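You operate a simulated robot arm through the tools that you are given. There is no shell and no other tool. Be economical: measure what you need, move in short steps, check, and stop when the job is done.

You are at the controls of a simulated robot arm. One attempt, no reset.

Task
Take the small wheel on the top of table five and put it away on the top of the long bench. Stack the wheel marked "W 463" from the top of table five on top of the wheel marked "W 235". Take the glove on the top of table five and put it away on the top of table six. Close the cabinet five door. Fetch the red tube and set it on the edge of table five. Any order will do.

It is judged by the outcome, as a careful person would: the job done as asked, and still so three seconds after it is handed in. It fails if anything else is knocked over, pushed out of place, dropped, spilled or broken.

Robot
A 7-joint arm with a fingered hand on a trunk, on a base that drives. Base frame: it is fixed to the floor where the robot stands at the start and does not move with it; the origin is under the middle of the robot, x ahead of it, y to its left, z up; the surface under the hand at the start is at about z = 860. Readings come in mm, rad, newtons and seconds.
With the tool pointing down near the work surface it reaches from about 340 to 760 mm from the robot's upright axis, wherever it stands. Its first joint turns from -2.897 to 2.897 rad. Places, roughly: cabinet five door [2300, 1600, 600]; edge of table five (22x62 cm) [340, 860, 860]; glove (19x9x2 cm) [1000, 500, 900]; red tube (3x2x3 cm) [100, 1700, 700]; small wheel [500, 0, 750]; top of table six [700, -2300, 900]; top of the long bench [-3800, -1100, 900]; wheel [750, 0, 750]. Payload 4 kg.
Tool frame: the origin (TCP) lies between the finger pads and is the grasp point; the fingertips stand 26 mm ahead of it; z points along the fingers, y is the line along which they close. The gripper opens to 132 mm. The gripper's body begins 73 mm behind the TCP. The gripper is a hand of 4 fingers: y runs from the thumb to the fingers, the wrist lies at [0, 0, -239] in the tool frame, and closing takes about 1.5 s.
Orientation is that of the tool frame in the base frame, as a unit quaternion [x, y, z, w]. With the fingers straight down and closing along the base's y, the tool's x points along the base's -x, its y along +y and its z along -z.

Tools
- The arm moves only by the tool nudge_tool. Its argument "targets" is a list that holds one entry, the list of rows, each a list of 6 numbers: the turn, a rotation vector about the base's x, y, z in degrees, then the shift along the base's x, y, z in mm. In form: [[[ax, ay, az, dx, dy, dz], ...]]. A call has 1 to 20 rows; each row shifts and turns the commanded pose from where the row before left it. "grip" is the opening, from 0 (shut) to 1 (fully open), set as the call begins (left out, the last holds). A row lasts 0.2 s, in which the tool goes at most 50 mm and 0.15 rad; a call with a longer step from one row to the next is refused whole, and so is a gripper value outside its range. Where a pose cannot be reached the arm comes as near as it can. A force on the tool above 40 N (or 10 N above the force at the start of the call, whichever is more), or a blocked arm, ends the call early, and 0.2 s more pass. Each finger travels about 72 mm/s and halts on what it meets, pressing with about 26 N; the grip force reading is that of the motor and also rises with nothing between the fingers. The clock runs only during rows and for 0.2 s after the last one: add rows that do not move to give the fingers time. The reply holds the time, the measured pose of the TCP, the force on the tool along the base axes, the opening and the grip force, in the units named above and with some noise, with the torque about the TCP (base axes, N m) and any sound that the robot's microphone picked up.
- Cameras (640 x 400 px; columns grow to the right, rows downward): "scene" is now at [10.2, 184.7, 1545.6]; the picture's right is [0.40, -0.92, 0.00], its down [-0.72, -0.32, -0.62] and it looks along [0.57, 0.25, -0.78] (base axes); focal length 257 px, centre (320, 200). "wrist" rides on the gripper at [68, 2, -97] in the tool frame; the picture's right is [-0.02, 1.00, 0.00], its down [-0.82, -0.02, -0.58] and it looks along [-0.58, -0.01, 0.82] (tool axes); focal length 270 px, centre (320, 200). There is no depth. A picture from a camera that has moved, and an enlarged one, comes with that camera's place and axes in the base frame and with its lens.
- get_image(camera): a new picture of that camera. The clock stands still meanwhile.
- slide_trunk(by): slides the trunk up (or, below 0, down) by that many mm; the arm and the scene camera ride with it, the base frame stays. It gives what a move gives, with no picture.
- drive_base(legs): drives the robot by 1 to 6 legs, each [ahead, turn to the left] in mm and rad, along the robot's own axes; the way and the turn of a leg run together, so that a leg with both is an arc; at most 1500 mm and 3.142 rad a leg. The arm and the cameras ride along, it lands a little off, and it stops where it bumps. It gives what a move gives.
- curl_fingers(finger1, finger2, finger3, thumb_bend): sets how far each is bent, from 0 (flat) to 1 (curled in); at 0.3 the hand is open as for a grip, at 0.7 the pads meet at the TCP. One left out holds its place. A second passes; each finger stops where it meets its share of the squeeze, and holds until it gets a number again. A gripper value or a shape takes the hand back. It gives what a move gives, with no picture; readings hold the bend of each and the force on the fingers (four entries, about 0 where the hand has none), thumb and palm.
- set_grasp(shape): the hand has 4 fingers and takes this shape, open, in about a second: jaw (thumb against the fingers, like two jaws); tri (thumb and two fingers); tip (a fingertip pinch); poke (one finger out to press); point (the index stretched); flat (the hand flat); cup (the hand cupped); fist (a fist). The gripper value then closes the fingers along that shape, each until it touches; the sizes above hold for jaw. It gives what a move gives, with no picture.
- turn_head(pan, tilt): turns the head with the scene camera to pan (to the left, within 2.705 rad either way) and tilt (down, from -0.506 to 1.204), counted from straight ahead of the robot. It gives what a move gives.
- inspect(camera, box): a new picture of the part [left, top, right, bottom] of that camera's present view, enlarged. The clock stands still meanwhile.
- job_done(): hands the job in; it is judged then, once.

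Go step by step. Nothing tells you exact positions but the pictures and the camera data: compare them with the known pose of the tool, close in by small moves and look again before you grip or let go. The budget is 165 turns and 128 pictures, counting those below and the enlarged ones. Unless the task says otherwise, let go and move clear before handing in.

The tools are called after "Emit:" as a command line: name --argument value ..., lists and objects as JSON in quotes. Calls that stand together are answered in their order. nudge_tool: Moves the arm, as the interface text tells. Its arguments: {"type":"object","properties":{"targets":{"type":"array","items":{"type":"array","items":{"type":"array","items":{"type":"number"}}}},"grip":{"type":"number"}},"required":["targets"]} The other tools are called the same way: slide_trunk (by) slides the trunk up or down; set_grasp (shape) gives the hand a shape; curl_fingers (finger1, finger2, finger3, thumb_bend) moves the fingers one by one; drive_base (legs) drives the base; turn_head (pan, tilt) turns the head that bears the scene camera; get_image (camera) takes a picture; inspect (camera, box) takes an enlarged picture of a part of a camera's view; job_done () hands the job in.

At the start:

```text
time: 0.0
position: [340.8, 265.3, 1131.0]
tcp_rot: [0.002, 1.0, 0.0, 0.001]
contact_force: [-0.9, -0.3, -0.3]
moment: [-0.01, 0.0, -0.03]
grip_width: 131.9
finger_force: 0.2
shape: jaw
bend: [0.3, 0.3, 0.3, 0.3]
finger forces: [0.0, 0.1, 0.0, 0.0, 0.0, 0.0]
trunk travel left (down, up): [-525.0, 65.0]
robot x, y, heading: [-2.0, -0.9, 0.001]
head pan, tilt: [0.414, 0.902]
```

scene: 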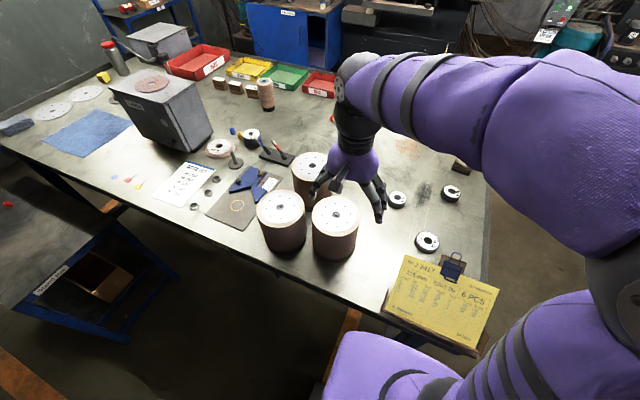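
wrist: 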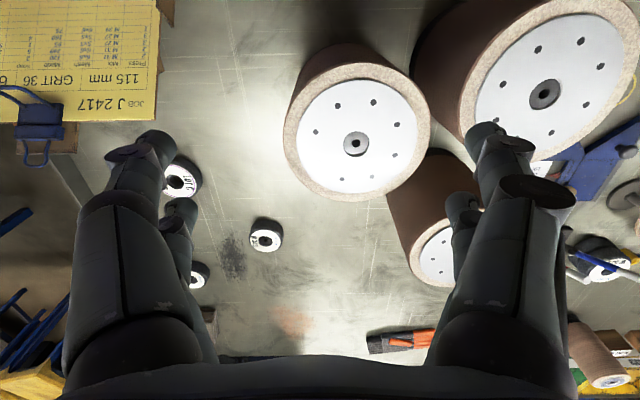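

I see a workbench (presumably table five) with three big drums, several small wheels, and a cabinet behind. I'll look closer at the parts before moving.

Emit:
inspect --camera "scene" --box '[160, 100, 500, 312]'

Emit:
inspect --camera "scene" --box '[0, 0, 340, 212]'

Emit:
inspect --camera "wrist" --box '[100, 100, 340, 250]'

```text
1.88 times, centred on (330, 206) of scene
camera zoom: at [10.2, 184.7, 1545.6], right [0.4, -0.92, 0.0], down [-0.72, -0.32, -0.62], along [0.57, 0.25, -0.78], focal length 484 px, centre (301, 189)
```

zoom: 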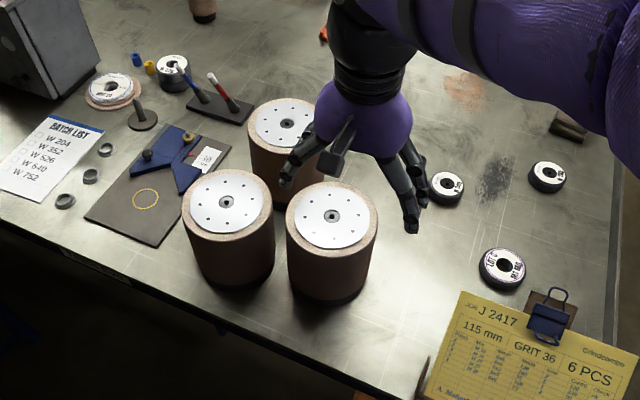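

```text
1.88 times, centred on (170, 106) of scene
camera zoom: at [10.2, 184.7, 1545.6], right [0.4, -0.92, 0.0], down [-0.72, -0.32, -0.62], along [0.57, 0.25, -0.78], focal length 484 px, centre (602, 377)
```

zoom: 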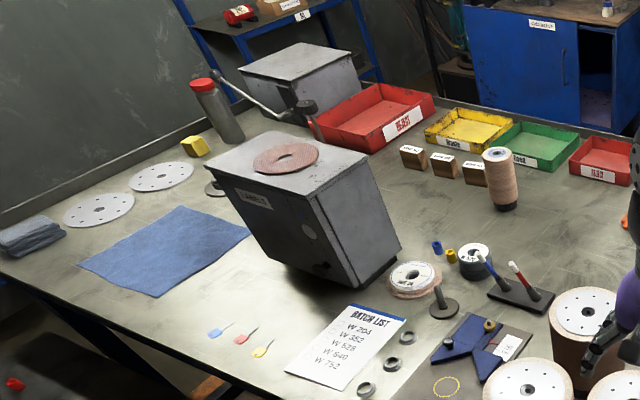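

```text
2.67 times, centred on (220, 175) of wrist
camera zoom: at [271.6, 266.6, 1227.3], right [0.03, 1.0, 0.0], down [0.82, -0.02, 0.58], along [0.58, -0.02, -0.82], focal length 721 px, centre (587, 267)
```

zoom: 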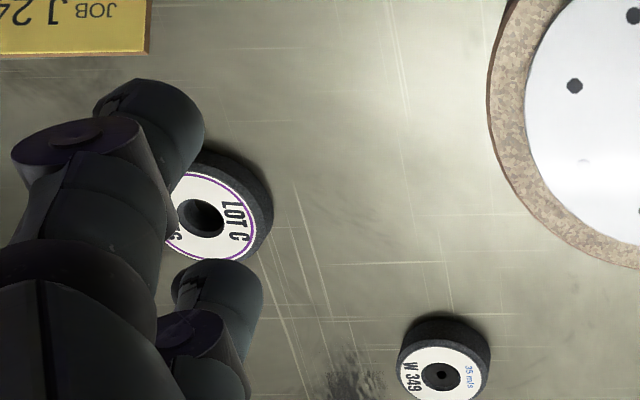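

The three wheels on the right of the table are near (484,46), (599,163) and (712,2). I shift the hand to the right to read their labels.

Emit:
nudge_tool --targets '[[[0, 0, 0, 0, -48, 0], [0, 0, 0, 0, -48, 0], [0, 0, 0, 0, -48, 0], [0, 0, 0, 20, -40, 0], [0, 0, 0, 40, 0, 0]]]'

Emit:
get_image --camera "wrist"

Emit:
get_image --camera "scene"

```text
time: 1.2
position: [400.7, 81.7, 1131.3]
tcp_rot: [0.002, 1.0, 0.0, 0.0]
contact_force: [-0.4, -0.5, -0.3]
moment: [0.02, 0.0, 0.0]
grip_width: 132.1
finger_force: 0.1
shape: jaw
bend: [0.3, 0.3, 0.3, 0.3]
finger forces: [0.0, 0.0, 0.0, 0.0, 0.0, 0.0]
trunk travel left (down, up): [-525.0, 65.0]
robot x, y, heading: [1.4, -2.2, 0.001]
head pan, tilt: [0.414, 0.902]
```

```text
122 pictures are left
camera wrist: at [331.9, 81.7, 1227.0], right [0.03, 1.0, 0.0], down [0.82, -0.02, 0.58], along [0.58, -0.02, -0.82], focal length 270 px, centre (320, 200)
```

wrist: 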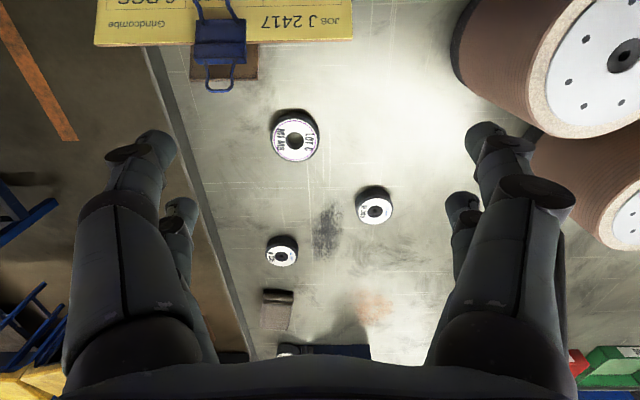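

```text
121 pictures are left
camera scene: at [10.6, 184.4, 1545.6], right [0.4, -0.92, 0.0], down [-0.72, -0.32, -0.62], along [0.57, 0.25, -0.79], focal length 257 px, centre (320, 200)
```

scene: 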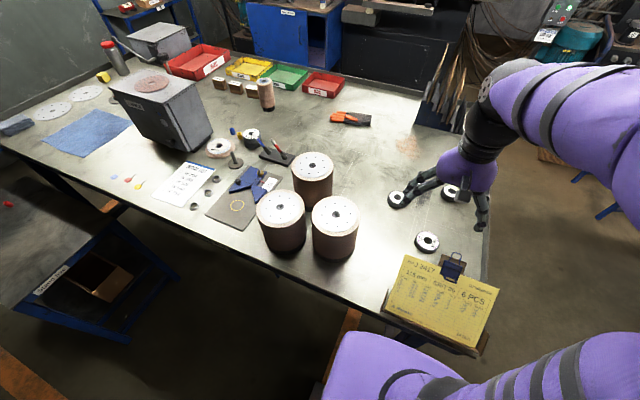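

Emit:
inspect --camera "wrist" --box '[240, 90, 420, 290]'

Emit:
inspect --camera "scene" --box '[300, 80, 400, 142]'

Emit:
inspect --camera "scene" --box '[190, 110, 310, 185]'

```text
2.00 times, centred on (330, 190) of wrist
camera zoom: at [331.9, 81.7, 1227.0], right [0.03, 1.0, 0.0], down [0.82, -0.02, 0.58], along [0.58, -0.02, -0.82], focal length 541 px, centre (300, 220)
```

zoom: 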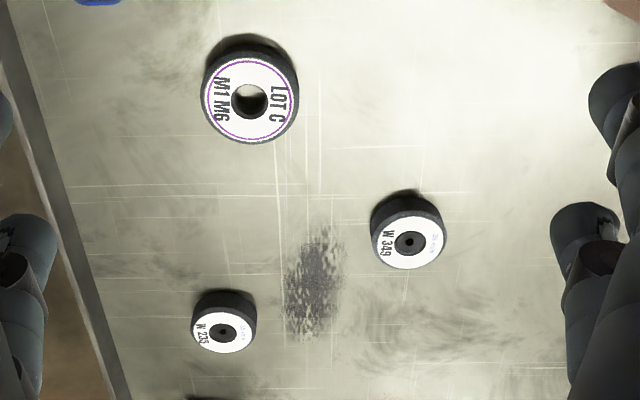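

```text
6.40 times, centred on (350, 111) of scene
camera zoom: at [10.6, 184.4, 1545.6], right [0.4, -0.92, 0.0], down [-0.72, -0.32, -0.62], along [0.57, 0.25, -0.79], focal length 1645 px, centre (128, 770)
```

zoom: 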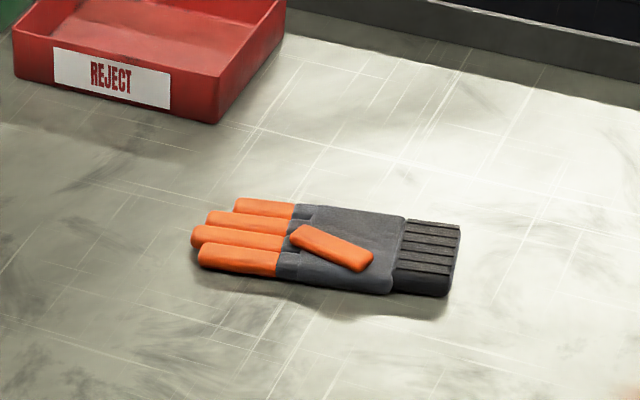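

```text
5.33 times, centred on (250, 148) of scene
camera zoom: at [10.6, 184.4, 1545.6], right [0.4, -0.92, 0.0], down [-0.72, -0.32, -0.62], along [0.57, 0.25, -0.79], focal length 1371 px, centre (693, 480)
```

zoom: 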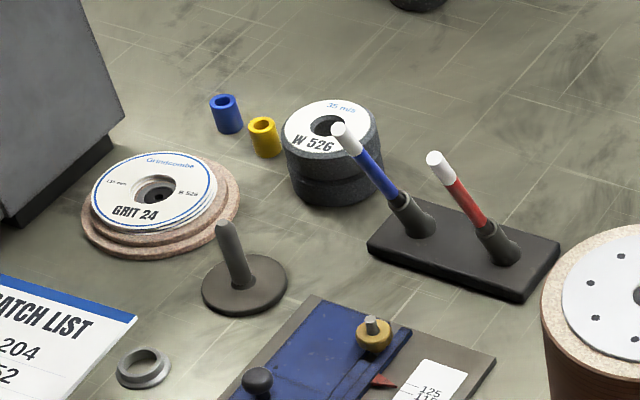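

W 235 is at about (712,2); W 463 isn't found yet. I'll inspect labels in more detail and look around.

Emit:
inspect --camera "wrist" --box '[340, 170, 410, 240]'

Emit:
inspect --camera "wrist" --box '[250, 225, 310, 285]'

Emit:
inspect --camera "wrist" --box '[255, 100, 335, 170]'

Emit:
inspect --camera "scene" --box '[370, 170, 530, 350]'

```text
5.71 times, centred on (375, 205) of wrist
camera zoom: at [331.9, 81.7, 1227.0], right [0.03, 1.0, 0.0], down [0.82, -0.02, 0.58], along [0.58, -0.02, -0.82], focal length 1544 px, centre (6, 171)
```

zoom: 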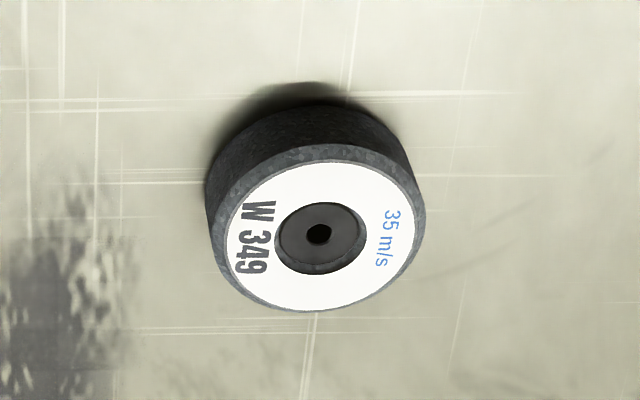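

```text
6.67 times, centred on (280, 255) of wrist
camera zoom: at [331.9, 81.7, 1227.0], right [0.03, 1.0, 0.0], down [0.82, -0.02, 0.58], along [0.58, -0.02, -0.82], focal length 1802 px, centre (587, -167)
```

zoom: 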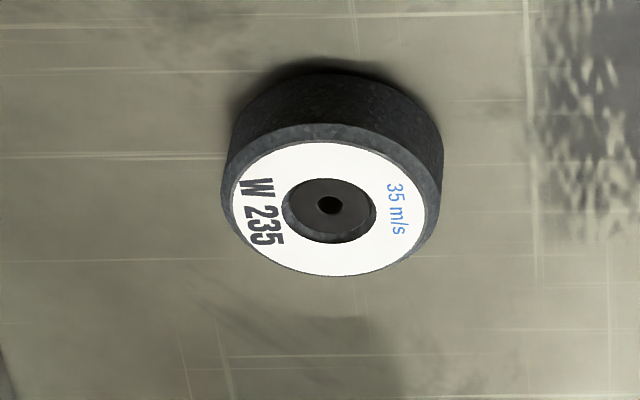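

```text
5.71 times, centred on (295, 135) of wrist
camera zoom: at [331.9, 81.7, 1227.0], right [0.03, 1.0, 0.0], down [0.82, -0.02, 0.58], along [0.58, -0.02, -0.82], focal length 1544 px, centre (463, 571)
```

zoom: 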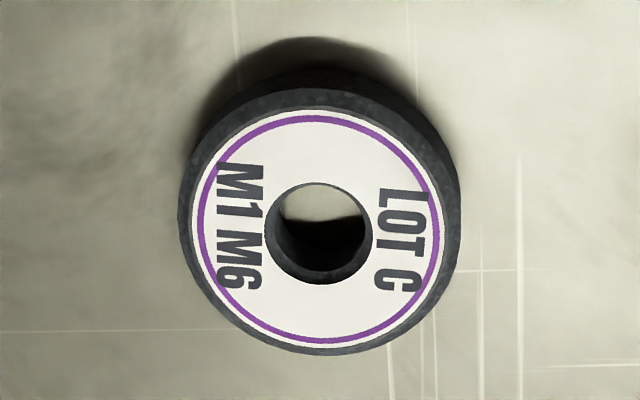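

```text
2.22 times, centred on (450, 260) of scene
camera zoom: at [10.6, 184.4, 1545.6], right [0.4, -0.92, 0.0], down [-0.72, -0.32, -0.62], along [0.57, 0.25, -0.79], focal length 571 px, centre (31, 67)
```

zoom: 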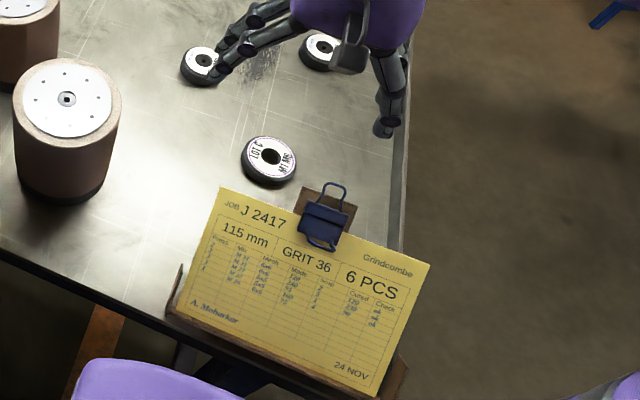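

I'll pan the head around to find W 463, the tube, the cabinet, table six and the long bench.

Emit:
turn_head --pan 0.414 --tilt 0.45

Emit:
get_image --camera "scene"

Emit:
turn_head --pan 1.3 --tilt 0.6

Emit:
get_image --camera "scene"

Emit:
turn_head --pan -1.2 --tilt 0.45

Emit:
get_image --camera "scene"

Emit:
turn_head --pan 2.65 --tilt 0.3

Emit:
get_image --camera "scene"

```text
time: 2.1
position: [399.7, 80.6, 1130.1]
tcp_rot: [0.002, 1.0, 0.0, 0.0]
contact_force: [0.0, 0.1, 0.3]
moment: [-0.03, -0.01, -0.04]
grip_width: 132.1
finger_force: 0.0
shape: jaw
bend: [0.3, 0.3, 0.3, 0.3]
finger forces: [0.1, 0.0, 0.0, 0.0, 0.0, 0.0]
trunk travel left (down, up): [-525.0, 65.0]
robot x, y, heading: [0.2, 0.5, -0.003]
head pan, tilt: [0.414, 0.45]
```

```text
113 pictures are left
camera scene: at [25.3, 191.3, 1584.0], right [0.4, -0.92, 0.0], down [-0.4, -0.18, -0.9], along [0.82, 0.36, -0.44], focal length 257 px, centre (320, 200)
```

scene: 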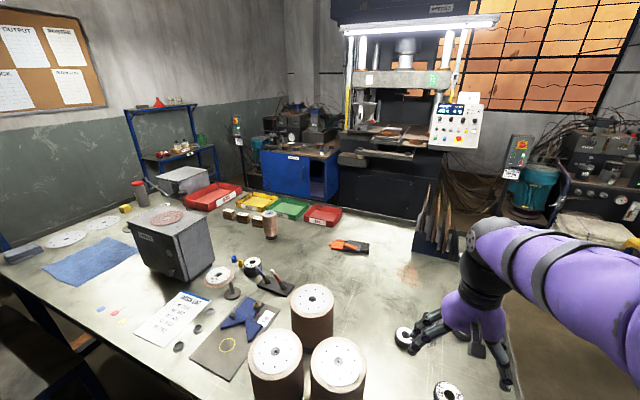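

```text
time: 3.3
position: [399.8, 81.4, 1130.4]
tcp_rot: [0.002, 1.0, 0.001, 0.0]
contact_force: [0.1, 0.2, -0.5]
moment: [0.01, 0.0, 0.0]
grip_width: 132.0
finger_force: 0.0
shape: jaw
bend: [0.3, 0.3, 0.3, 0.3]
finger forces: [0.0, 0.1, 0.0, 0.1, 0.0, 0.0]
trunk travel left (down, up): [-525.0, 65.0]
robot x, y, heading: [-0.8, -0.4, 0.007]
head pan, tilt: [1.3, 0.6]
```

```text
112 pictures are left
camera scene: at [-35.2, 239.5, 1570.5], right [0.96, -0.27, 0.0], down [-0.15, -0.54, -0.83], along [0.22, 0.79, -0.56], focal length 257 px, centre (320, 200)
```

scene: 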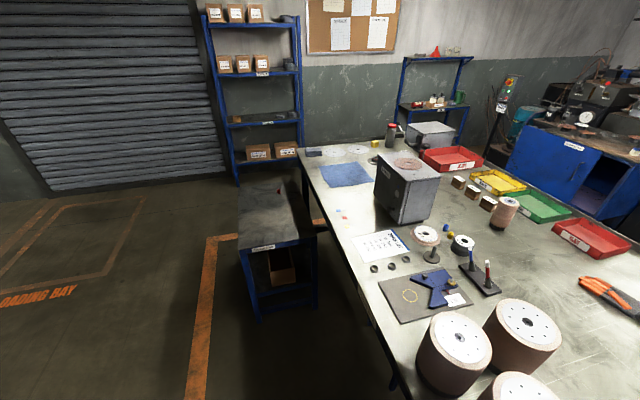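

```text
time: 5.6
position: [399.9, 80.6, 1129.2]
tcp_rot: [0.004, 1.0, 0.001, 0.0]
contact_force: [-0.5, 0.1, -0.5]
moment: [-0.05, 0.01, 0.01]
grip_width: 132.0
finger_force: 0.1
shape: jaw
bend: [0.3, 0.3, 0.3, 0.3]
finger forces: [0.0, 0.0, 0.0, 0.0, 0.1, 0.1]
trunk travel left (down, up): [-525.0, 65.0]
robot x, y, heading: [-1.0, 2.8, 0.001]
head pan, tilt: [-1.201, 0.45]
```

```text
111 pictures are left
camera scene: at [-25.6, 68.7, 1584.1], right [-0.93, -0.36, 0.0], down [-0.16, 0.41, -0.9], along [0.33, -0.84, -0.44], focal length 257 px, centre (320, 200)
```

scene: 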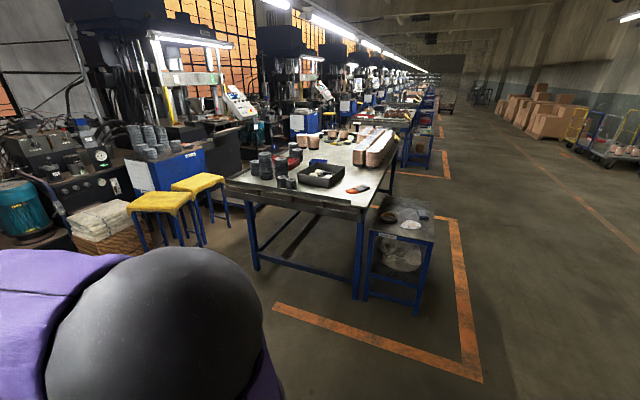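

```text
time: 8.7
position: [399.9, 81.4, 1131.3]
tcp_rot: [0.003, 1.0, 0.0, 0.0]
contact_force: [0.8, 0.1, 0.8]
moment: [0.02, -0.02, 0.01]
grip_width: 132.0
finger_force: 0.1
shape: jaw
bend: [0.3, 0.3, 0.3, 0.3]
finger forces: [0.0, 0.0, 0.1, 0.1, 0.0, 0.0]
trunk travel left (down, up): [-525.0, 65.0]
robot x, y, heading: [-0.3, -2.1, 0.006]
head pan, tilt: [2.649, 0.3]
```

```text
110 pictures are left
camera scene: at [-141.1, 198.6, 1598.0], right [0.47, 0.88, 0.0], down [0.26, -0.14, -0.96], along [-0.84, 0.45, -0.3], focal length 257 px, centre (320, 200)
```

scene: 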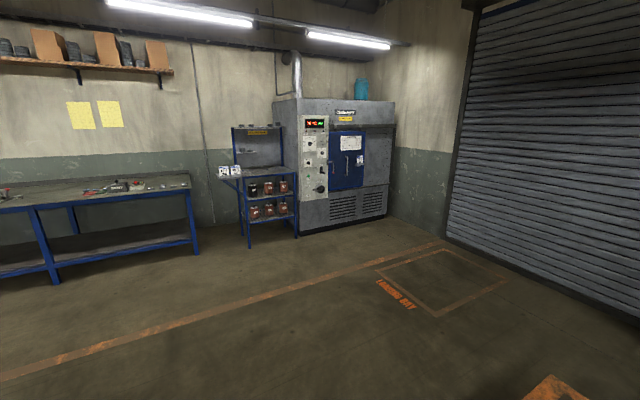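

Surroundings are clear: side table (with a red tube) left, table six right, the long bench behind. W 463 isn't seen yet; I zoom over table five's far parts.

Emit:
turn_head --pan 0.5 --tilt 0.7

Emit:
inspect --camera "scene" --box '[60, 50, 260, 175]'

Emit:
inspect --camera "scene" --box '[220, 50, 420, 175]'

Emit:
inspect --camera "scene" --box '[400, 50, 600, 175]'

Emit:
inspect --camera "scene" --box '[230, 170, 430, 295]'

```text
time: 10.8
position: [400.0, 80.9, 1130.6]
tcp_rot: [0.003, 1.0, 0.0, 0.0]
contact_force: [-0.1, 0.2, 0.7]
moment: [0.0, -0.02, -0.02]
grip_width: 132.0
finger_force: 0.0
shape: jaw
bend: [0.3, 0.3, 0.3, 0.3]
finger forces: [0.1, 0.1, 0.1, 0.0, 0.0, 0.1]
trunk travel left (down, up): [-525.0, 65.0]
robot x, y, heading: [0.5, 0.1, 0.0]
head pan, tilt: [0.499, 0.7]
```

```text
3.20 times, centred on (160, 112) of scene
camera zoom: at [15.7, 195.1, 1561.9], right [0.48, -0.88, 0.0], down [-0.57, -0.31, -0.76], along [0.67, 0.37, -0.64], focal length 822 px, centre (832, 480)
```

zoom: 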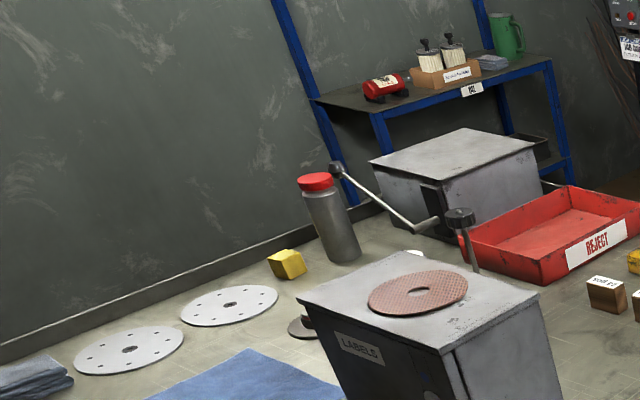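

```text
3.20 times, centred on (320, 112) of scene
camera zoom: at [15.7, 195.1, 1561.9], right [0.48, -0.88, 0.0], down [-0.57, -0.31, -0.76], along [0.67, 0.37, -0.64], focal length 822 px, centre (320, 480)
```

zoom: 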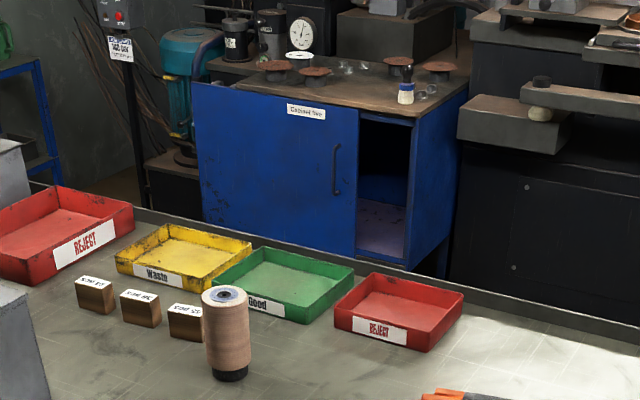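

```text
3.20 times, centred on (500, 112) of scene
camera zoom: at [15.7, 195.1, 1561.9], right [0.48, -0.88, 0.0], down [-0.57, -0.31, -0.76], along [0.67, 0.37, -0.64], focal length 822 px, centre (-256, 480)
```

zoom: 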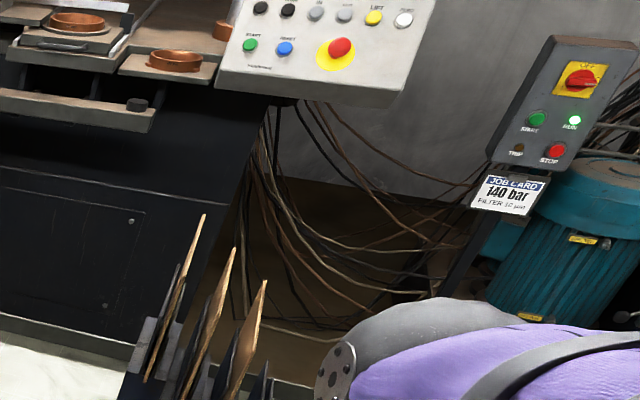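

```text
3.20 times, centred on (330, 232) of scene
camera zoom: at [15.7, 195.1, 1561.9], right [0.48, -0.88, 0.0], down [-0.57, -0.31, -0.76], along [0.67, 0.37, -0.64], focal length 822 px, centre (288, 96)
```

zoom: 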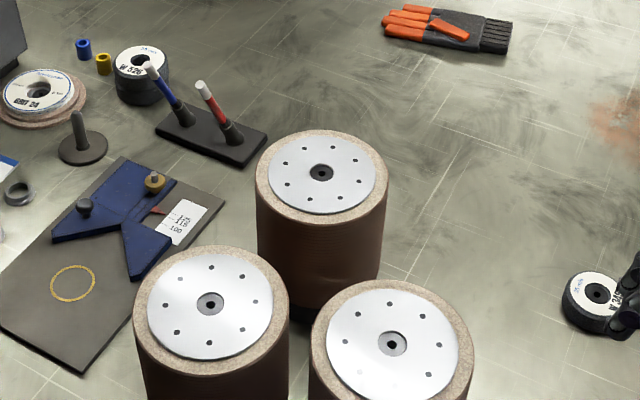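

The white thing behind the LABELS box may be a wheel. I'll move the hand left and up, turned left, to look there with the wrist camera.

Emit:
nudge_tool --targets '[[[0, 0, 8, -5, 40, 20], [0, 0, 8, -5, 45, 20], [0, 0, 8, -5, 45, 20], [0, 0, 8, -5, 45, 20], [0, 0, 8, 0, 45, 20], [0, 0, 8, 0, 45, 20], [0, 0, 8, 0, 45, 20], [0, -8, 0, 0, 45, 20], [0, -8, 0, 0, 45, 0], [0, 0, 0, 0, 45, 0]]]'

Emit:
get_image --camera "wrist"

Emit:
get_image --camera "scene"

```text
time: 13.0
position: [367.1, 507.2, 1273.1]
tcp_rot: [-0.463, 0.875, -0.065, 0.124]
contact_force: [0.3, -0.7, 0.0]
moment: [0.03, 0.0, 0.03]
grip_width: 131.9
finger_force: 0.0
shape: jaw
bend: [0.3, 0.3, 0.3, 0.3]
finger forces: [0.0, 0.0, 0.1, 0.1, 0.0, 0.0]
out of reach, approached as far as the arm can: row 10
trunk travel left (down, up): [-525.0, 65.0]
robot x, y, heading: [-0.9, 2.3, -0.002]
head pan, tilt: [0.499, 0.7]
```

```text
105 pictures are left
camera wrist: at [302.0, 451.9, 1354.9], right [-0.78, 0.58, -0.23], down [0.3, 0.66, 0.69], along [0.55, 0.47, -0.69], focal length 270 px, centre (320, 200)
```

wrist: 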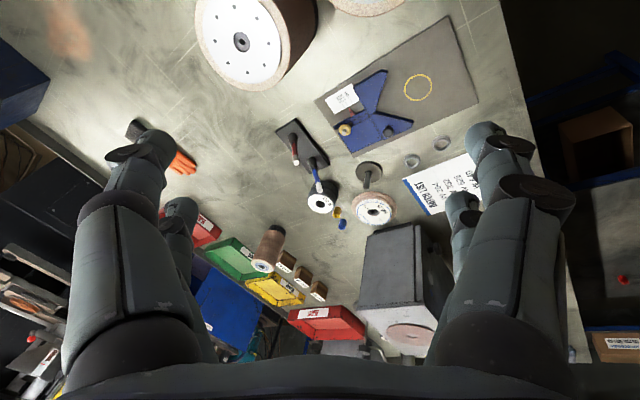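

```text
104 pictures are left
camera scene: at [15.4, 194.5, 1562.0], right [0.48, -0.88, 0.0], down [-0.57, -0.31, -0.77], along [0.67, 0.37, -0.64], focal length 257 px, centre (320, 200)
```

scene: 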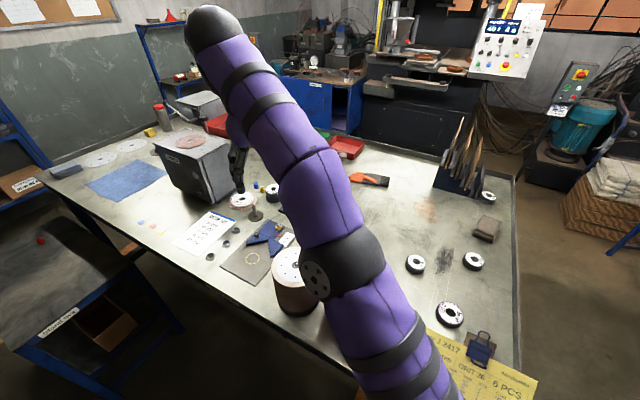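

There is another wheel right of the blade rack at the far right of the table. Zooming to read it.

Emit:
inspect --camera "scene" --box '[430, 150, 530, 212]'

```text
6.40 times, centred on (480, 181) of scene
camera zoom: at [15.4, 194.5, 1562.0], right [0.48, -0.88, 0.0], down [-0.57, -0.31, -0.77], along [0.67, 0.37, -0.64], focal length 1645 px, centre (-704, 322)
```

zoom: 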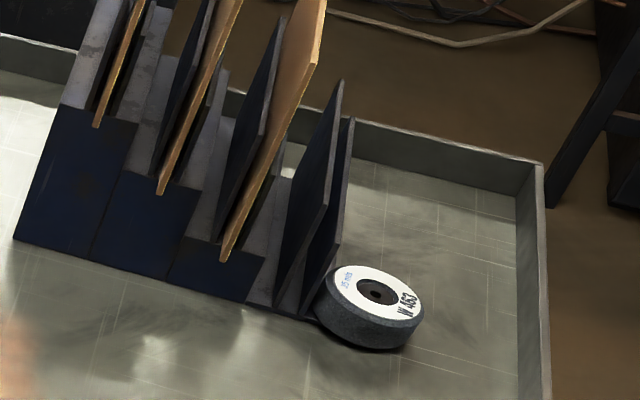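

W 463 is at about (1090,-24), W 235 at (712,2), LOT C at (484,46). I'll bring the arm in and drive round to the table's right side, to about (780,-480).

Emit:
nudge_tool --targets '[[[0, 8, 0, 0, -30, 0], [0, 8, 0, 0, -40, 0], [0, 0, -8, 0, -45, 0], [0, 0, -8, 0, -45, 0], [0, 0, -8, 0, -45, 0], [0, 0, -8, 0, -45, 0], [0, 0, -8, 0, -45, 0], [0, 0, -8, 0, -45, 0], [0, 0, -8, 0, -45, 0], [0, 0, 0, 0, -45, 0], [0, 0, 0, 0, -45, 0]]]'

Emit:
drive_base --legs '[[-200, 0], [0, -1.571], [500, 0], [0, 1.571], [980, 0], [0, 1.571]]'

Emit:
turn_head --pan 0 --tilt 0.8

Emit:
get_image --camera "scene"

```text
time: 15.4
position: [364.8, 34.4, 1275.3]
tcp_rot: [0.001, 1.0, 0.0, -0.001]
contact_force: [0.4, 0.0, -0.7]
moment: [-0.04, -0.01, 0.03]
grip_width: 132.1
finger_force: 0.0
shape: jaw
bend: [0.3, 0.3, 0.3, 0.3]
finger forces: [0.0, 0.1, 0.0, 0.0, 0.0, 0.1]
trunk travel left (down, up): [-525.0, 65.0]
robot x, y, heading: [3.1, -0.9, -0.0]
head pan, tilt: [0.499, 0.7]
```

```text
time: 36.9
position: [752.3, -122.9, 1276.2]
tcp_rot: [-0.704, 0.71, 0.0, 0.0]
contact_force: [-0.2, 1.2, 0.0]
moment: [-0.03, -0.02, -0.01]
grip_width: 131.8
finger_force: 0.2
shape: jaw
bend: [0.3, 0.3, 0.3, 0.3]
finger forces: [0.0, 0.0, 0.1, 0.0, 0.0, 0.0]
trunk travel left (down, up): [-525.0, 65.0]
robot x, y, heading: [786.9, -489.5, 1.563]
head pan, tilt: [0.499, 0.7]
```

```text
time: 37.9
position: [752.8, -122.3, 1276.1]
tcp_rot: [-0.705, 0.71, 0.0, -0.001]
contact_force: [0.2, 0.6, -0.4]
moment: [-0.01, -0.01, -0.04]
grip_width: 132.1
finger_force: 0.1
shape: jaw
bend: [0.3, 0.3, 0.3, 0.3]
finger forces: [0.1, 0.0, 0.0, 0.0, 0.1, 0.0]
trunk travel left (down, up): [-525.0, 65.0]
robot x, y, heading: [787.9, -488.4, 1.562]
head pan, tilt: [0.0, 0.799]
```

```text
102 pictures are left
camera scene: at [633.5, -464.9, 1553.7], right [1.0, 0.0, 0.0], down [0.0, -0.72, -0.7], along [0.0, 0.7, -0.72], focal length 257 px, centre (320, 200)
```

scene: 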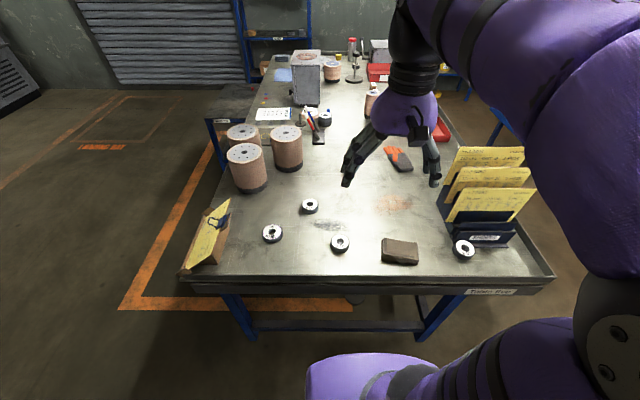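

Everything on this end is in reach. I move the hand above W 463 for a close look.

Emit:
nudge_tool --targets '[[[0, 0, 0, 46, 5, 0], [0, 0, 0, 46, 5, 0], [0, 0, 0, 46, 5, -20], [0, 0, 0, 46, 5, -20], [0, 0, 0, 46, 5, -20], [0, 0, 0, 46, 5, -20], [0, 0, 0, 46, 5, -20]]]'

Emit:
get_image --camera "wrist"

Emit:
inspect --camera "scene" --box '[360, 120, 560, 300]'

```text
refused: row 3 steps farther than a row can; nothing moved
```

```text
101 pictures are left
camera wrist: at [749.9, -191.3, 1372.9], right [-1.0, 0.03, 0.0], down [0.03, 0.82, 0.58], along [0.02, 0.58, -0.82], focal length 270 px, centre (320, 200)
```

wrist: 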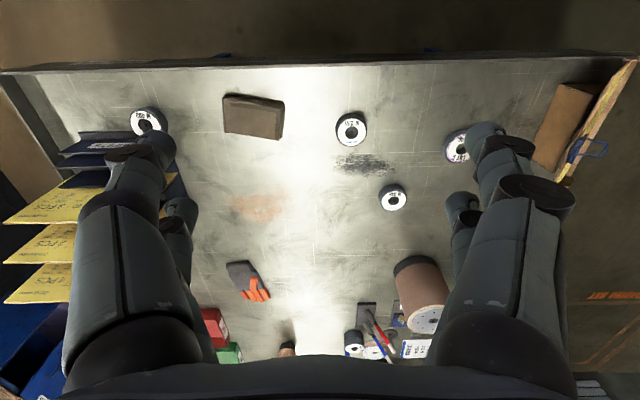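

```text
2.22 times, centred on (460, 210) of scene
camera zoom: at [633.5, -464.9, 1553.7], right [1.0, 0.0, 0.0], down [0.0, -0.72, -0.7], along [0.0, 0.7, -0.72], focal length 571 px, centre (9, 178)
```

zoom: 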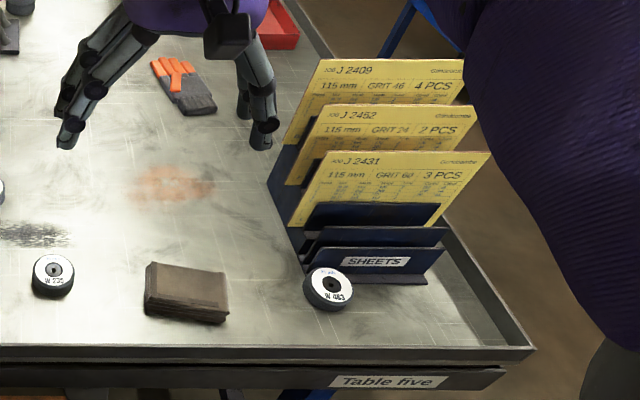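

Reissuing with shorter steps.

Emit:
nudge_tool --targets '[[[0, 0, 0, 45, 5, 0], [0, 0, 0, 45, 5, 0], [0, 0, 0, 45, 5, -15], [0, 0, 0, 45, 5, -15], [0, 0, 0, 45, 5, -15], [0, 0, 0, 45, 5, -15], [0, 0, 0, 45, 5, -15], [0, 0, 0, 0, 0, -45]]]'

Emit:
get_image --camera "wrist"

```text
time: 39.6
position: [1069.2, -90.3, 1157.3]
tcp_rot: [-0.703, 0.711, 0.0, 0.001]
contact_force: [0.6, 0.1, -0.3]
moment: [-0.02, -0.01, 0.04]
grip_width: 131.9
finger_force: 0.1
shape: jaw
bend: [0.3, 0.3, 0.3, 0.3]
finger forces: [0.0, 0.1, 0.0, 0.0, 0.0, 0.1]
trunk travel left (down, up): [-525.0, 65.0]
robot x, y, heading: [784.3, -488.5, 1.567]
head pan, tilt: [0.0, 0.799]
```

```text
99 pictures are left
camera wrist: at [1066.1, -159.0, 1253.9], right [-1.0, 0.03, 0.0], down [0.03, 0.82, 0.58], along [0.02, 0.58, -0.82], focal length 270 px, centre (320, 200)
```

wrist: 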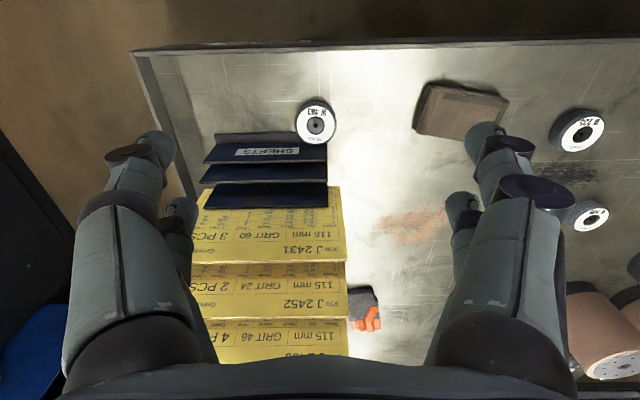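

W 463 sits right against the SHEETS rack's front plate, at about (1076,-31). I'll turn the hand −25° so the fingers clear the plate, and descend partway.

Emit:
nudge_tool --targets '[[[0, 0, -8.3, 2, 18, -10], [0, 0, -8.3, 2, 18, -10], [0, 0, -8.3, 2, 21, -20], [0, 0, 0, 0, 0, -45], [0, 0, 0, 0, 0, -45], [0, 0, 0, 0, 0, 0]]]'

Emit:
get_image --camera "wrist"

Emit:
inspect --camera "scene" --box '[380, 140, 540, 300]'

```text
time: 41.0
position: [1073.7, -32.9, 1025.8]
tcp_rot: [-0.534, 0.845, -0.001, 0.0]
contact_force: [0.1, 0.7, 0.5]
moment: [0.02, 0.05, 0.01]
grip_width: 132.1
finger_force: 0.0
shape: jaw
bend: [0.3, 0.3, 0.3, 0.3]
finger forces: [0.0, 0.0, 0.0, 0.0, 0.1, 0.1]
trunk travel left (down, up): [-525.0, 65.0]
robot x, y, heading: [784.5, -488.0, 1.566]
head pan, tilt: [0.0, 0.799]
```

```text
98 pictures are left
camera wrist: at [1042.3, -94.9, 1123.5], right [-0.89, 0.45, 0.0], down [0.37, 0.73, 0.58], along [0.26, 0.52, -0.82], focal length 270 px, centre (320, 200)
```

wrist: 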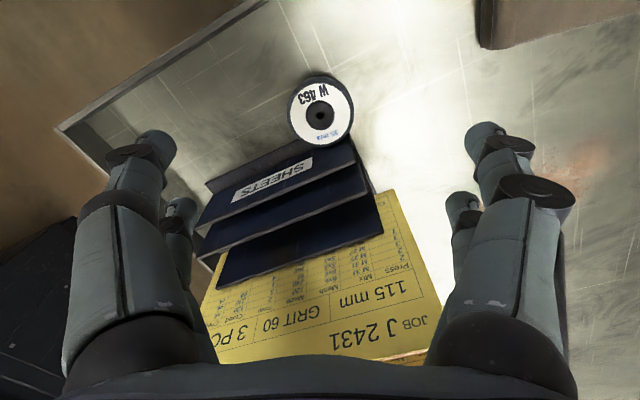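

```text
2.50 times, centred on (460, 220) of scene
camera zoom: at [633.7, -464.6, 1553.7], right [1.0, 0.0, 0.0], down [0.0, -0.72, -0.7], along [0.0, 0.7, -0.72], focal length 642 px, centre (-30, 150)
```

zoom: 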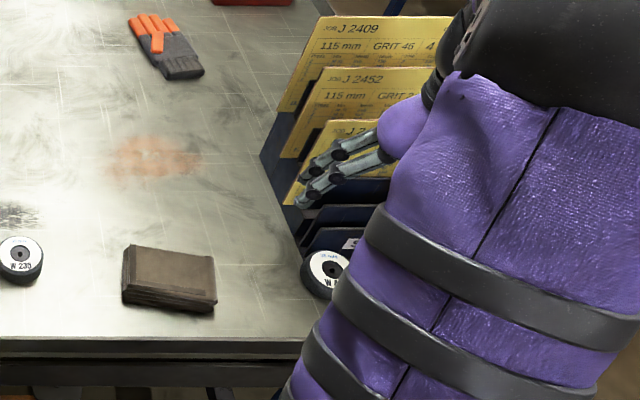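

Aligned over W 463. Descending and gripping.

Emit:
nudge_tool --targets '[[[0, 0, 0, 0, 1, -45], [0, 0, 0, 0, 1, -45], [0, 0, 0, 0, 0, -30], [0, 0, 0, 0, 0, -16], [0, 0, 0, 0, 0, 0]]]'

Emit:
get_image --camera "wrist"

```text
time: 42.2
position: [1073.0, -30.8, 889.6]
tcp_rot: [-0.535, 0.845, 0.0, 0.0]
contact_force: [-0.4, -0.1, 0.3]
moment: [0.02, 0.02, 0.0]
grip_width: 132.0
finger_force: 0.2
shape: jaw
bend: [0.3, 0.3, 0.3, 0.3]
finger forces: [0.1, 0.0, 0.0, 0.0, 0.0, 0.1]
trunk travel left (down, up): [-525.0, 65.0]
robot x, y, heading: [784.1, -486.6, 1.569]
head pan, tilt: [0.0, 0.799]
```

```text
96 pictures are left
camera wrist: at [1041.7, -92.1, 986.5], right [-0.89, 0.45, 0.0], down [0.37, 0.73, 0.58], along [0.26, 0.51, -0.82], focal length 270 px, centre (320, 200)
```

wrist: 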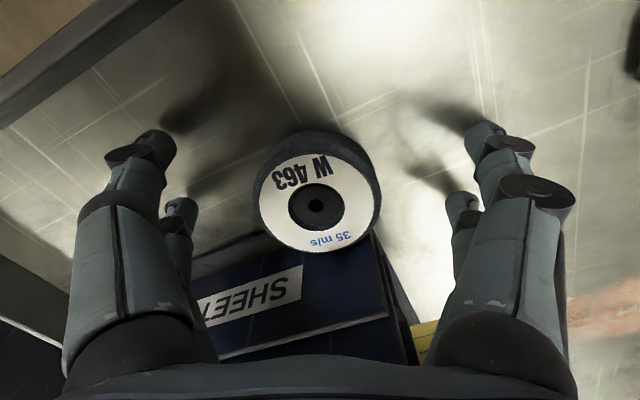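

Emit:
nudge_tool --targets '[[[0, 0, 0, 0, 0, 0], [0, 0, 0, 0, 0, 0], [0, 0, 0, 0, 0, 0], [0, 0, 0, 0, 0, 0], [0, 0, 0, 0, 0, 0], [0, 0, 0, 0, 0, 0], [0, 0, 0, 0, 0, 0], [0, 0, 0, 0, 0, 0]]]' --grip 0

Emit:
get_image --camera "wrist"

```text
time: 44.0
position: [1072.1, -30.6, 890.7]
tcp_rot: [-0.534, 0.846, 0.0, 0.0]
contact_force: [-0.7, 0.9, -0.2]
moment: [-0.02, -0.01, 0.0]
grip_width: 36.6
finger_force: 25.8
shape: jaw
bend: [0.73, 0.74, 0.73, 0.7]
finger forces: [23.3, 25.2, 24.3, 0.1, 20.5, 0.1]
trunk travel left (down, up): [-525.0, 65.0]
robot x, y, heading: [786.6, -486.5, 1.568]
head pan, tilt: [0.0, 0.799]
```

```text
95 pictures are left
camera wrist: at [1041.7, -92.0, 986.8], right [-0.89, 0.45, 0.0], down [0.37, 0.73, 0.58], along [0.26, 0.51, -0.82], focal length 270 px, centre (320, 200)
```

wrist: 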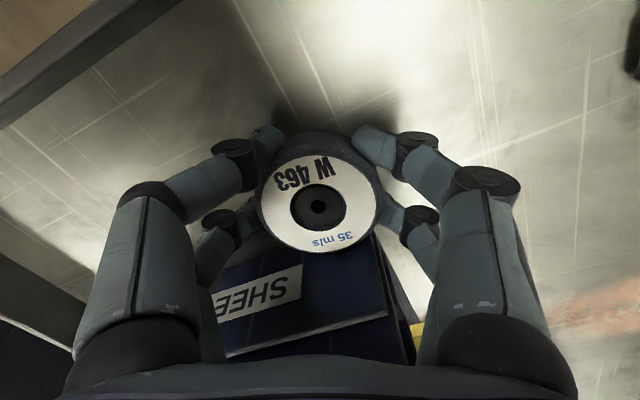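

Gripped. Lifting straight up and moving over W 235 for alignment.

Emit:
nudge_tool --targets '[[[0, 0, 0, 0, 0, 15], [0, 0, 0, 0, 0, 35], [0, 0, 0, 0, 0, 45], [0, 0, 0, 0, -5, 45], [0, 0, 0, 0, 0, 0]]]'

Emit:
get_image --camera "wrist"

Emit:
get_image --camera "scene"

```text
time: 45.2
position: [1075.3, -32.2, 1031.3]
tcp_rot: [-0.535, 0.845, 0.0, -0.001]
contact_force: [-0.2, 0.3, -2.6]
moment: [0.0, -0.01, 0.02]
grip_width: 36.3
finger_force: 26.0
shape: jaw
bend: [0.73, 0.73, 0.73, 0.7]
finger forces: [24.3, 26.9, 25.8, 0.1, 20.8, 0.0]
trunk travel left (down, up): [-525.0, 65.0]
robot x, y, heading: [786.7, -487.8, 1.567]
head pan, tilt: [0.0, 0.799]
```

```text
94 pictures are left
camera wrist: at [1043.5, -94.2, 1128.1], right [-0.89, 0.45, 0.0], down [0.37, 0.73, 0.58], along [0.26, 0.52, -0.82], focal length 270 px, centre (320, 200)
```

wrist: 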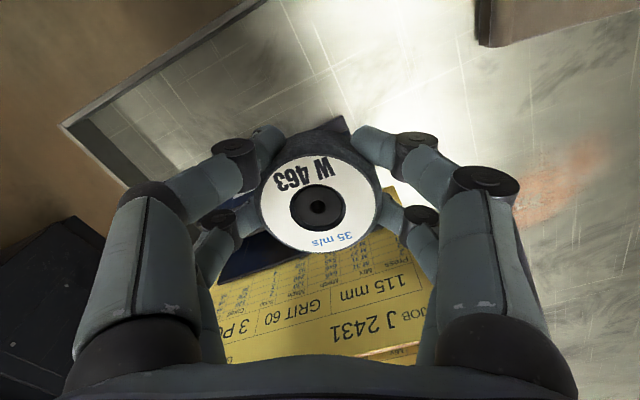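

```text
93 pictures are left
camera scene: at [633.5, -465.0, 1553.6], right [1.0, 0.0, 0.0], down [0.0, -0.72, -0.7], along [0.0, 0.7, -0.72], focal length 257 px, centre (320, 200)
```

scene: 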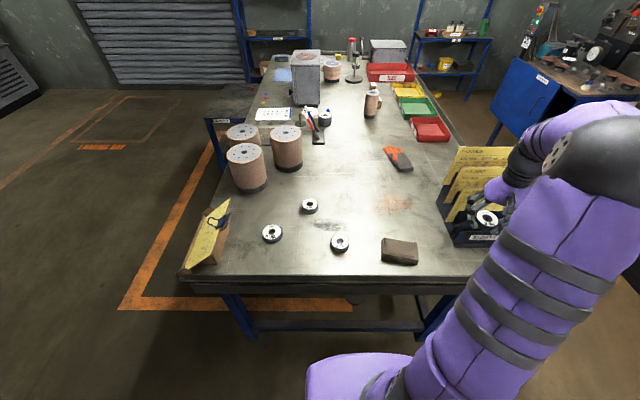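

Held firmly (about 2.6 N weight). Carrying it toward W 235, stopping short to see both.

Emit:
nudge_tool --targets '[[[0, 0, 0, -46, -8, 0], [0, 0, 0, -46, -8, 0], [0, 0, 0, -46, -8, 0], [0, 0, 0, -46, -8, 0], [0, 0, 0, -46, -8, 0], [0, 0, 8.3, -46, 0, 0], [0, 0, 8.3, -46, 0, 0], [0, 0, 8.3, -46, 0, 0], [0, 0, 0, 0, 0, 0]]]'

Emit:
get_image --camera "wrist"

Emit:
get_image --camera "scene"

```text
time: 47.2
position: [703.6, -74.7, 1030.8]
tcp_rot: [-0.704, 0.71, 0.0, 0.0]
contact_force: [-0.7, 0.6, -1.6]
moment: [-0.02, -0.03, 0.02]
grip_width: 36.2
finger_force: 26.0
shape: jaw
bend: [0.73, 0.73, 0.73, 0.7]
finger forces: [25.2, 27.5, 25.8, 0.0, 20.0, 0.0]
trunk travel left (down, up): [-525.0, 65.0]
robot x, y, heading: [783.8, -487.1, 1.568]
head pan, tilt: [0.0, 0.799]
```

```text
92 pictures are left
camera wrist: at [700.7, -143.5, 1128.8], right [-1.0, 0.03, 0.0], down [0.03, 0.82, 0.58], along [0.02, 0.58, -0.82], focal length 270 px, centre (320, 200)
```

wrist: 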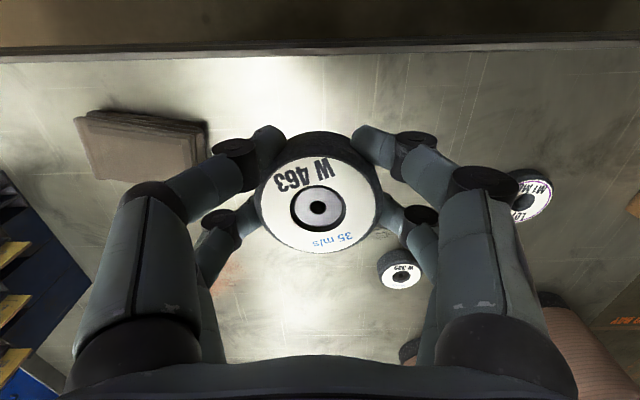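

```text
91 pictures are left
camera scene: at [633.1, -464.7, 1553.6], right [1.0, 0.0, 0.0], down [0.0, -0.72, -0.7], along [0.0, 0.7, -0.72], focal length 257 px, centre (320, 200)
```

scene: 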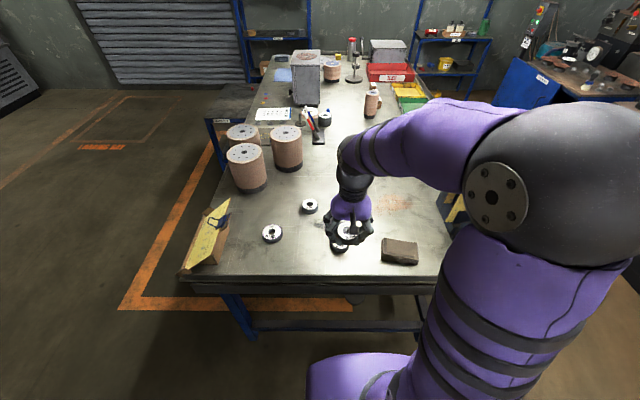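

W 235 is hidden under the held wheel; combining earlier views it's at about (700,-5). I move above it with a gap and check from the scene camera.

Emit:
nudge_tool --targets '[[[0, 0, 0, -2, 34, 0], [0, 0, 0, 0, 34, 0], [0, 0, 0, 0, 0, -40], [0, 0, 0, 0, 0, -37], [0, 0, 0, 0, 0, 0]]]'

Emit:
inspect --camera "scene" --box '[290, 190, 400, 270]'

Emit:
get_image --camera "wrist"

```text
time: 48.5
position: [704.3, -4.9, 952.4]
tcp_rot: [-0.703, 0.711, 0.0, 0.0]
contact_force: [0.7, -0.1, -1.7]
moment: [0.0, 0.04, 0.03]
grip_width: 36.3
finger_force: 26.0
shape: jaw
bend: [0.73, 0.73, 0.73, 0.7]
finger forces: [25.3, 27.5, 25.9, 0.0, 20.2, 0.0]
trunk travel left (down, up): [-525.0, 65.0]
robot x, y, heading: [784.5, -492.7, 1.566]
head pan, tilt: [0.0, 0.799]
```

```text
5.00 times, centred on (345, 230) of scene
camera zoom: at [633.5, -464.3, 1553.6], right [1.0, 0.0, 0.0], down [0.0, -0.72, -0.7], along [0.0, 0.7, -0.72], focal length 1285 px, centre (195, 50)
```

zoom: 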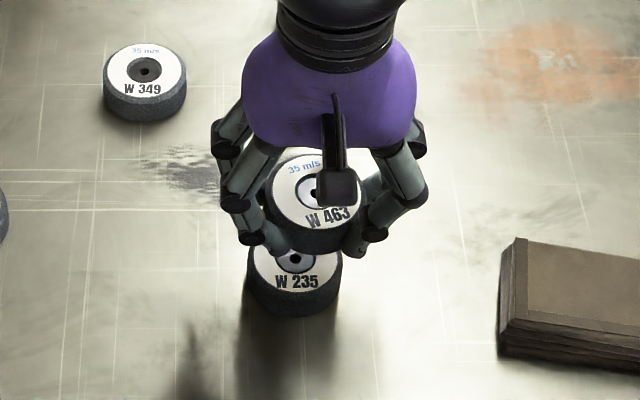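

```text
89 pictures are left
camera wrist: at [702.3, -74.0, 1049.4], right [-1.0, 0.03, 0.0], down [0.03, 0.82, 0.58], along [0.02, 0.58, -0.82], focal length 270 px, centre (320, 200)
```

wrist: 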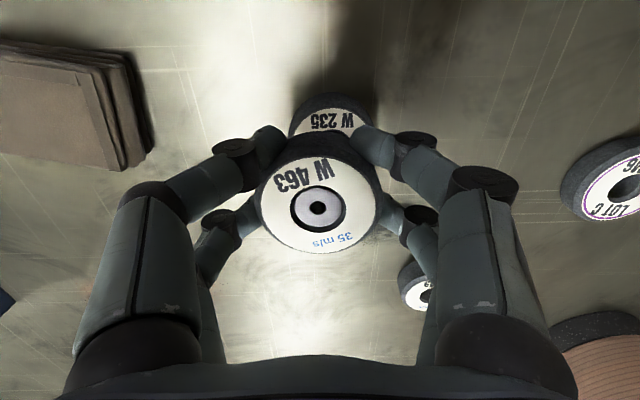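

The held wheel appears about 6–10 mm to +x of W 235. I zoom the wrist view to refine.

Emit:
inspect --camera "wrist" --box '[250, 80, 400, 260]'

```text
2.22 times, centred on (325, 170) of wrist
camera zoom: at [702.3, -74.0, 1049.4], right [-1.0, 0.03, 0.0], down [0.03, 0.82, 0.58], along [0.02, 0.58, -0.82], focal length 601 px, centre (309, 267)
```

zoom: 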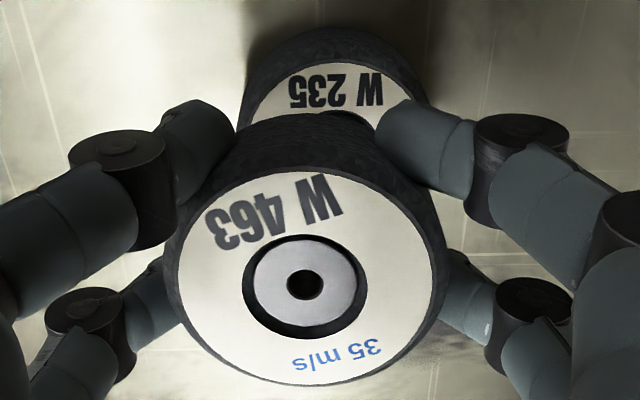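

Correcting by about −8 mm in x and −4 mm in y, then lowering in small steps until contact.

Emit:
nudge_tool --targets '[[[0, 0, 0, -8, -4, -15], [0, 0, 0, 0, 0, -8], [0, 0, 0, 0, 0, 0]]]'

Emit:
inspect --camera "scene" --box '[290, 190, 400, 270]'

Emit:
inspect --camera "wrist" --box '[250, 80, 400, 260]'

```text
time: 49.2
position: [696.1, -9.4, 929.8]
tcp_rot: [-0.704, 0.711, 0.0, -0.001]
contact_force: [0.5, -0.4, -0.9]
moment: [-0.01, -0.03, 0.0]
grip_width: 36.3
finger_force: 25.6
shape: jaw
bend: [0.73, 0.73, 0.73, 0.7]
finger forces: [25.3, 27.7, 26.0, 0.0, 20.3, 0.1]
trunk travel left (down, up): [-525.0, 65.0]
robot x, y, heading: [785.4, -489.9, 1.564]
head pan, tilt: [0.0, 0.799]
```

```text
5.00 times, centred on (345, 230) of scene
camera zoom: at [633.6, -464.7, 1553.7], right [1.0, 0.0, 0.0], down [0.0, -0.72, -0.7], along [0.0, 0.7, -0.72], focal length 1285 px, centre (195, 50)
```

zoom: 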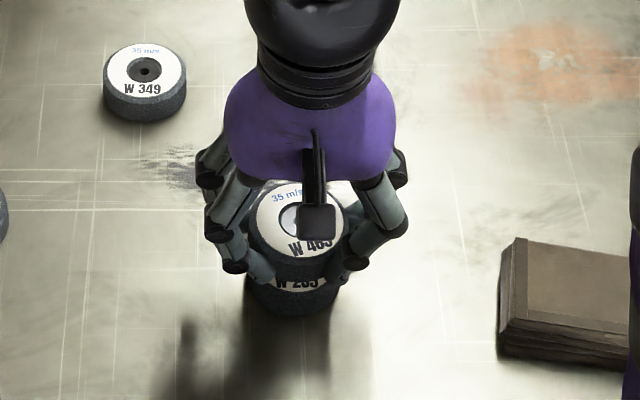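

```text
2.22 times, centred on (325, 170) of wrist
camera zoom: at [693.5, -78.4, 1027.3], right [-1.0, 0.03, 0.0], down [0.03, 0.82, 0.58], along [0.02, 0.58, -0.82], focal length 601 px, centre (309, 267)
```

zoom: 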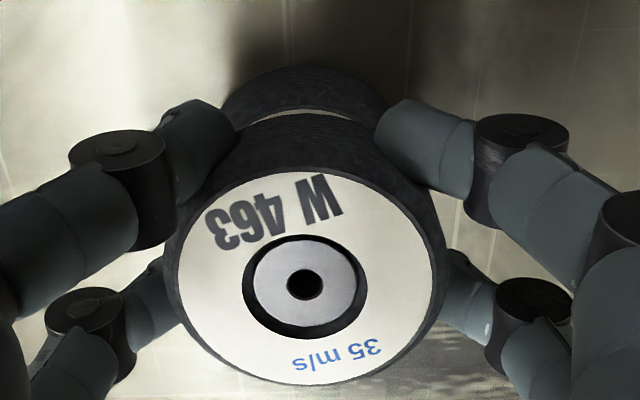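

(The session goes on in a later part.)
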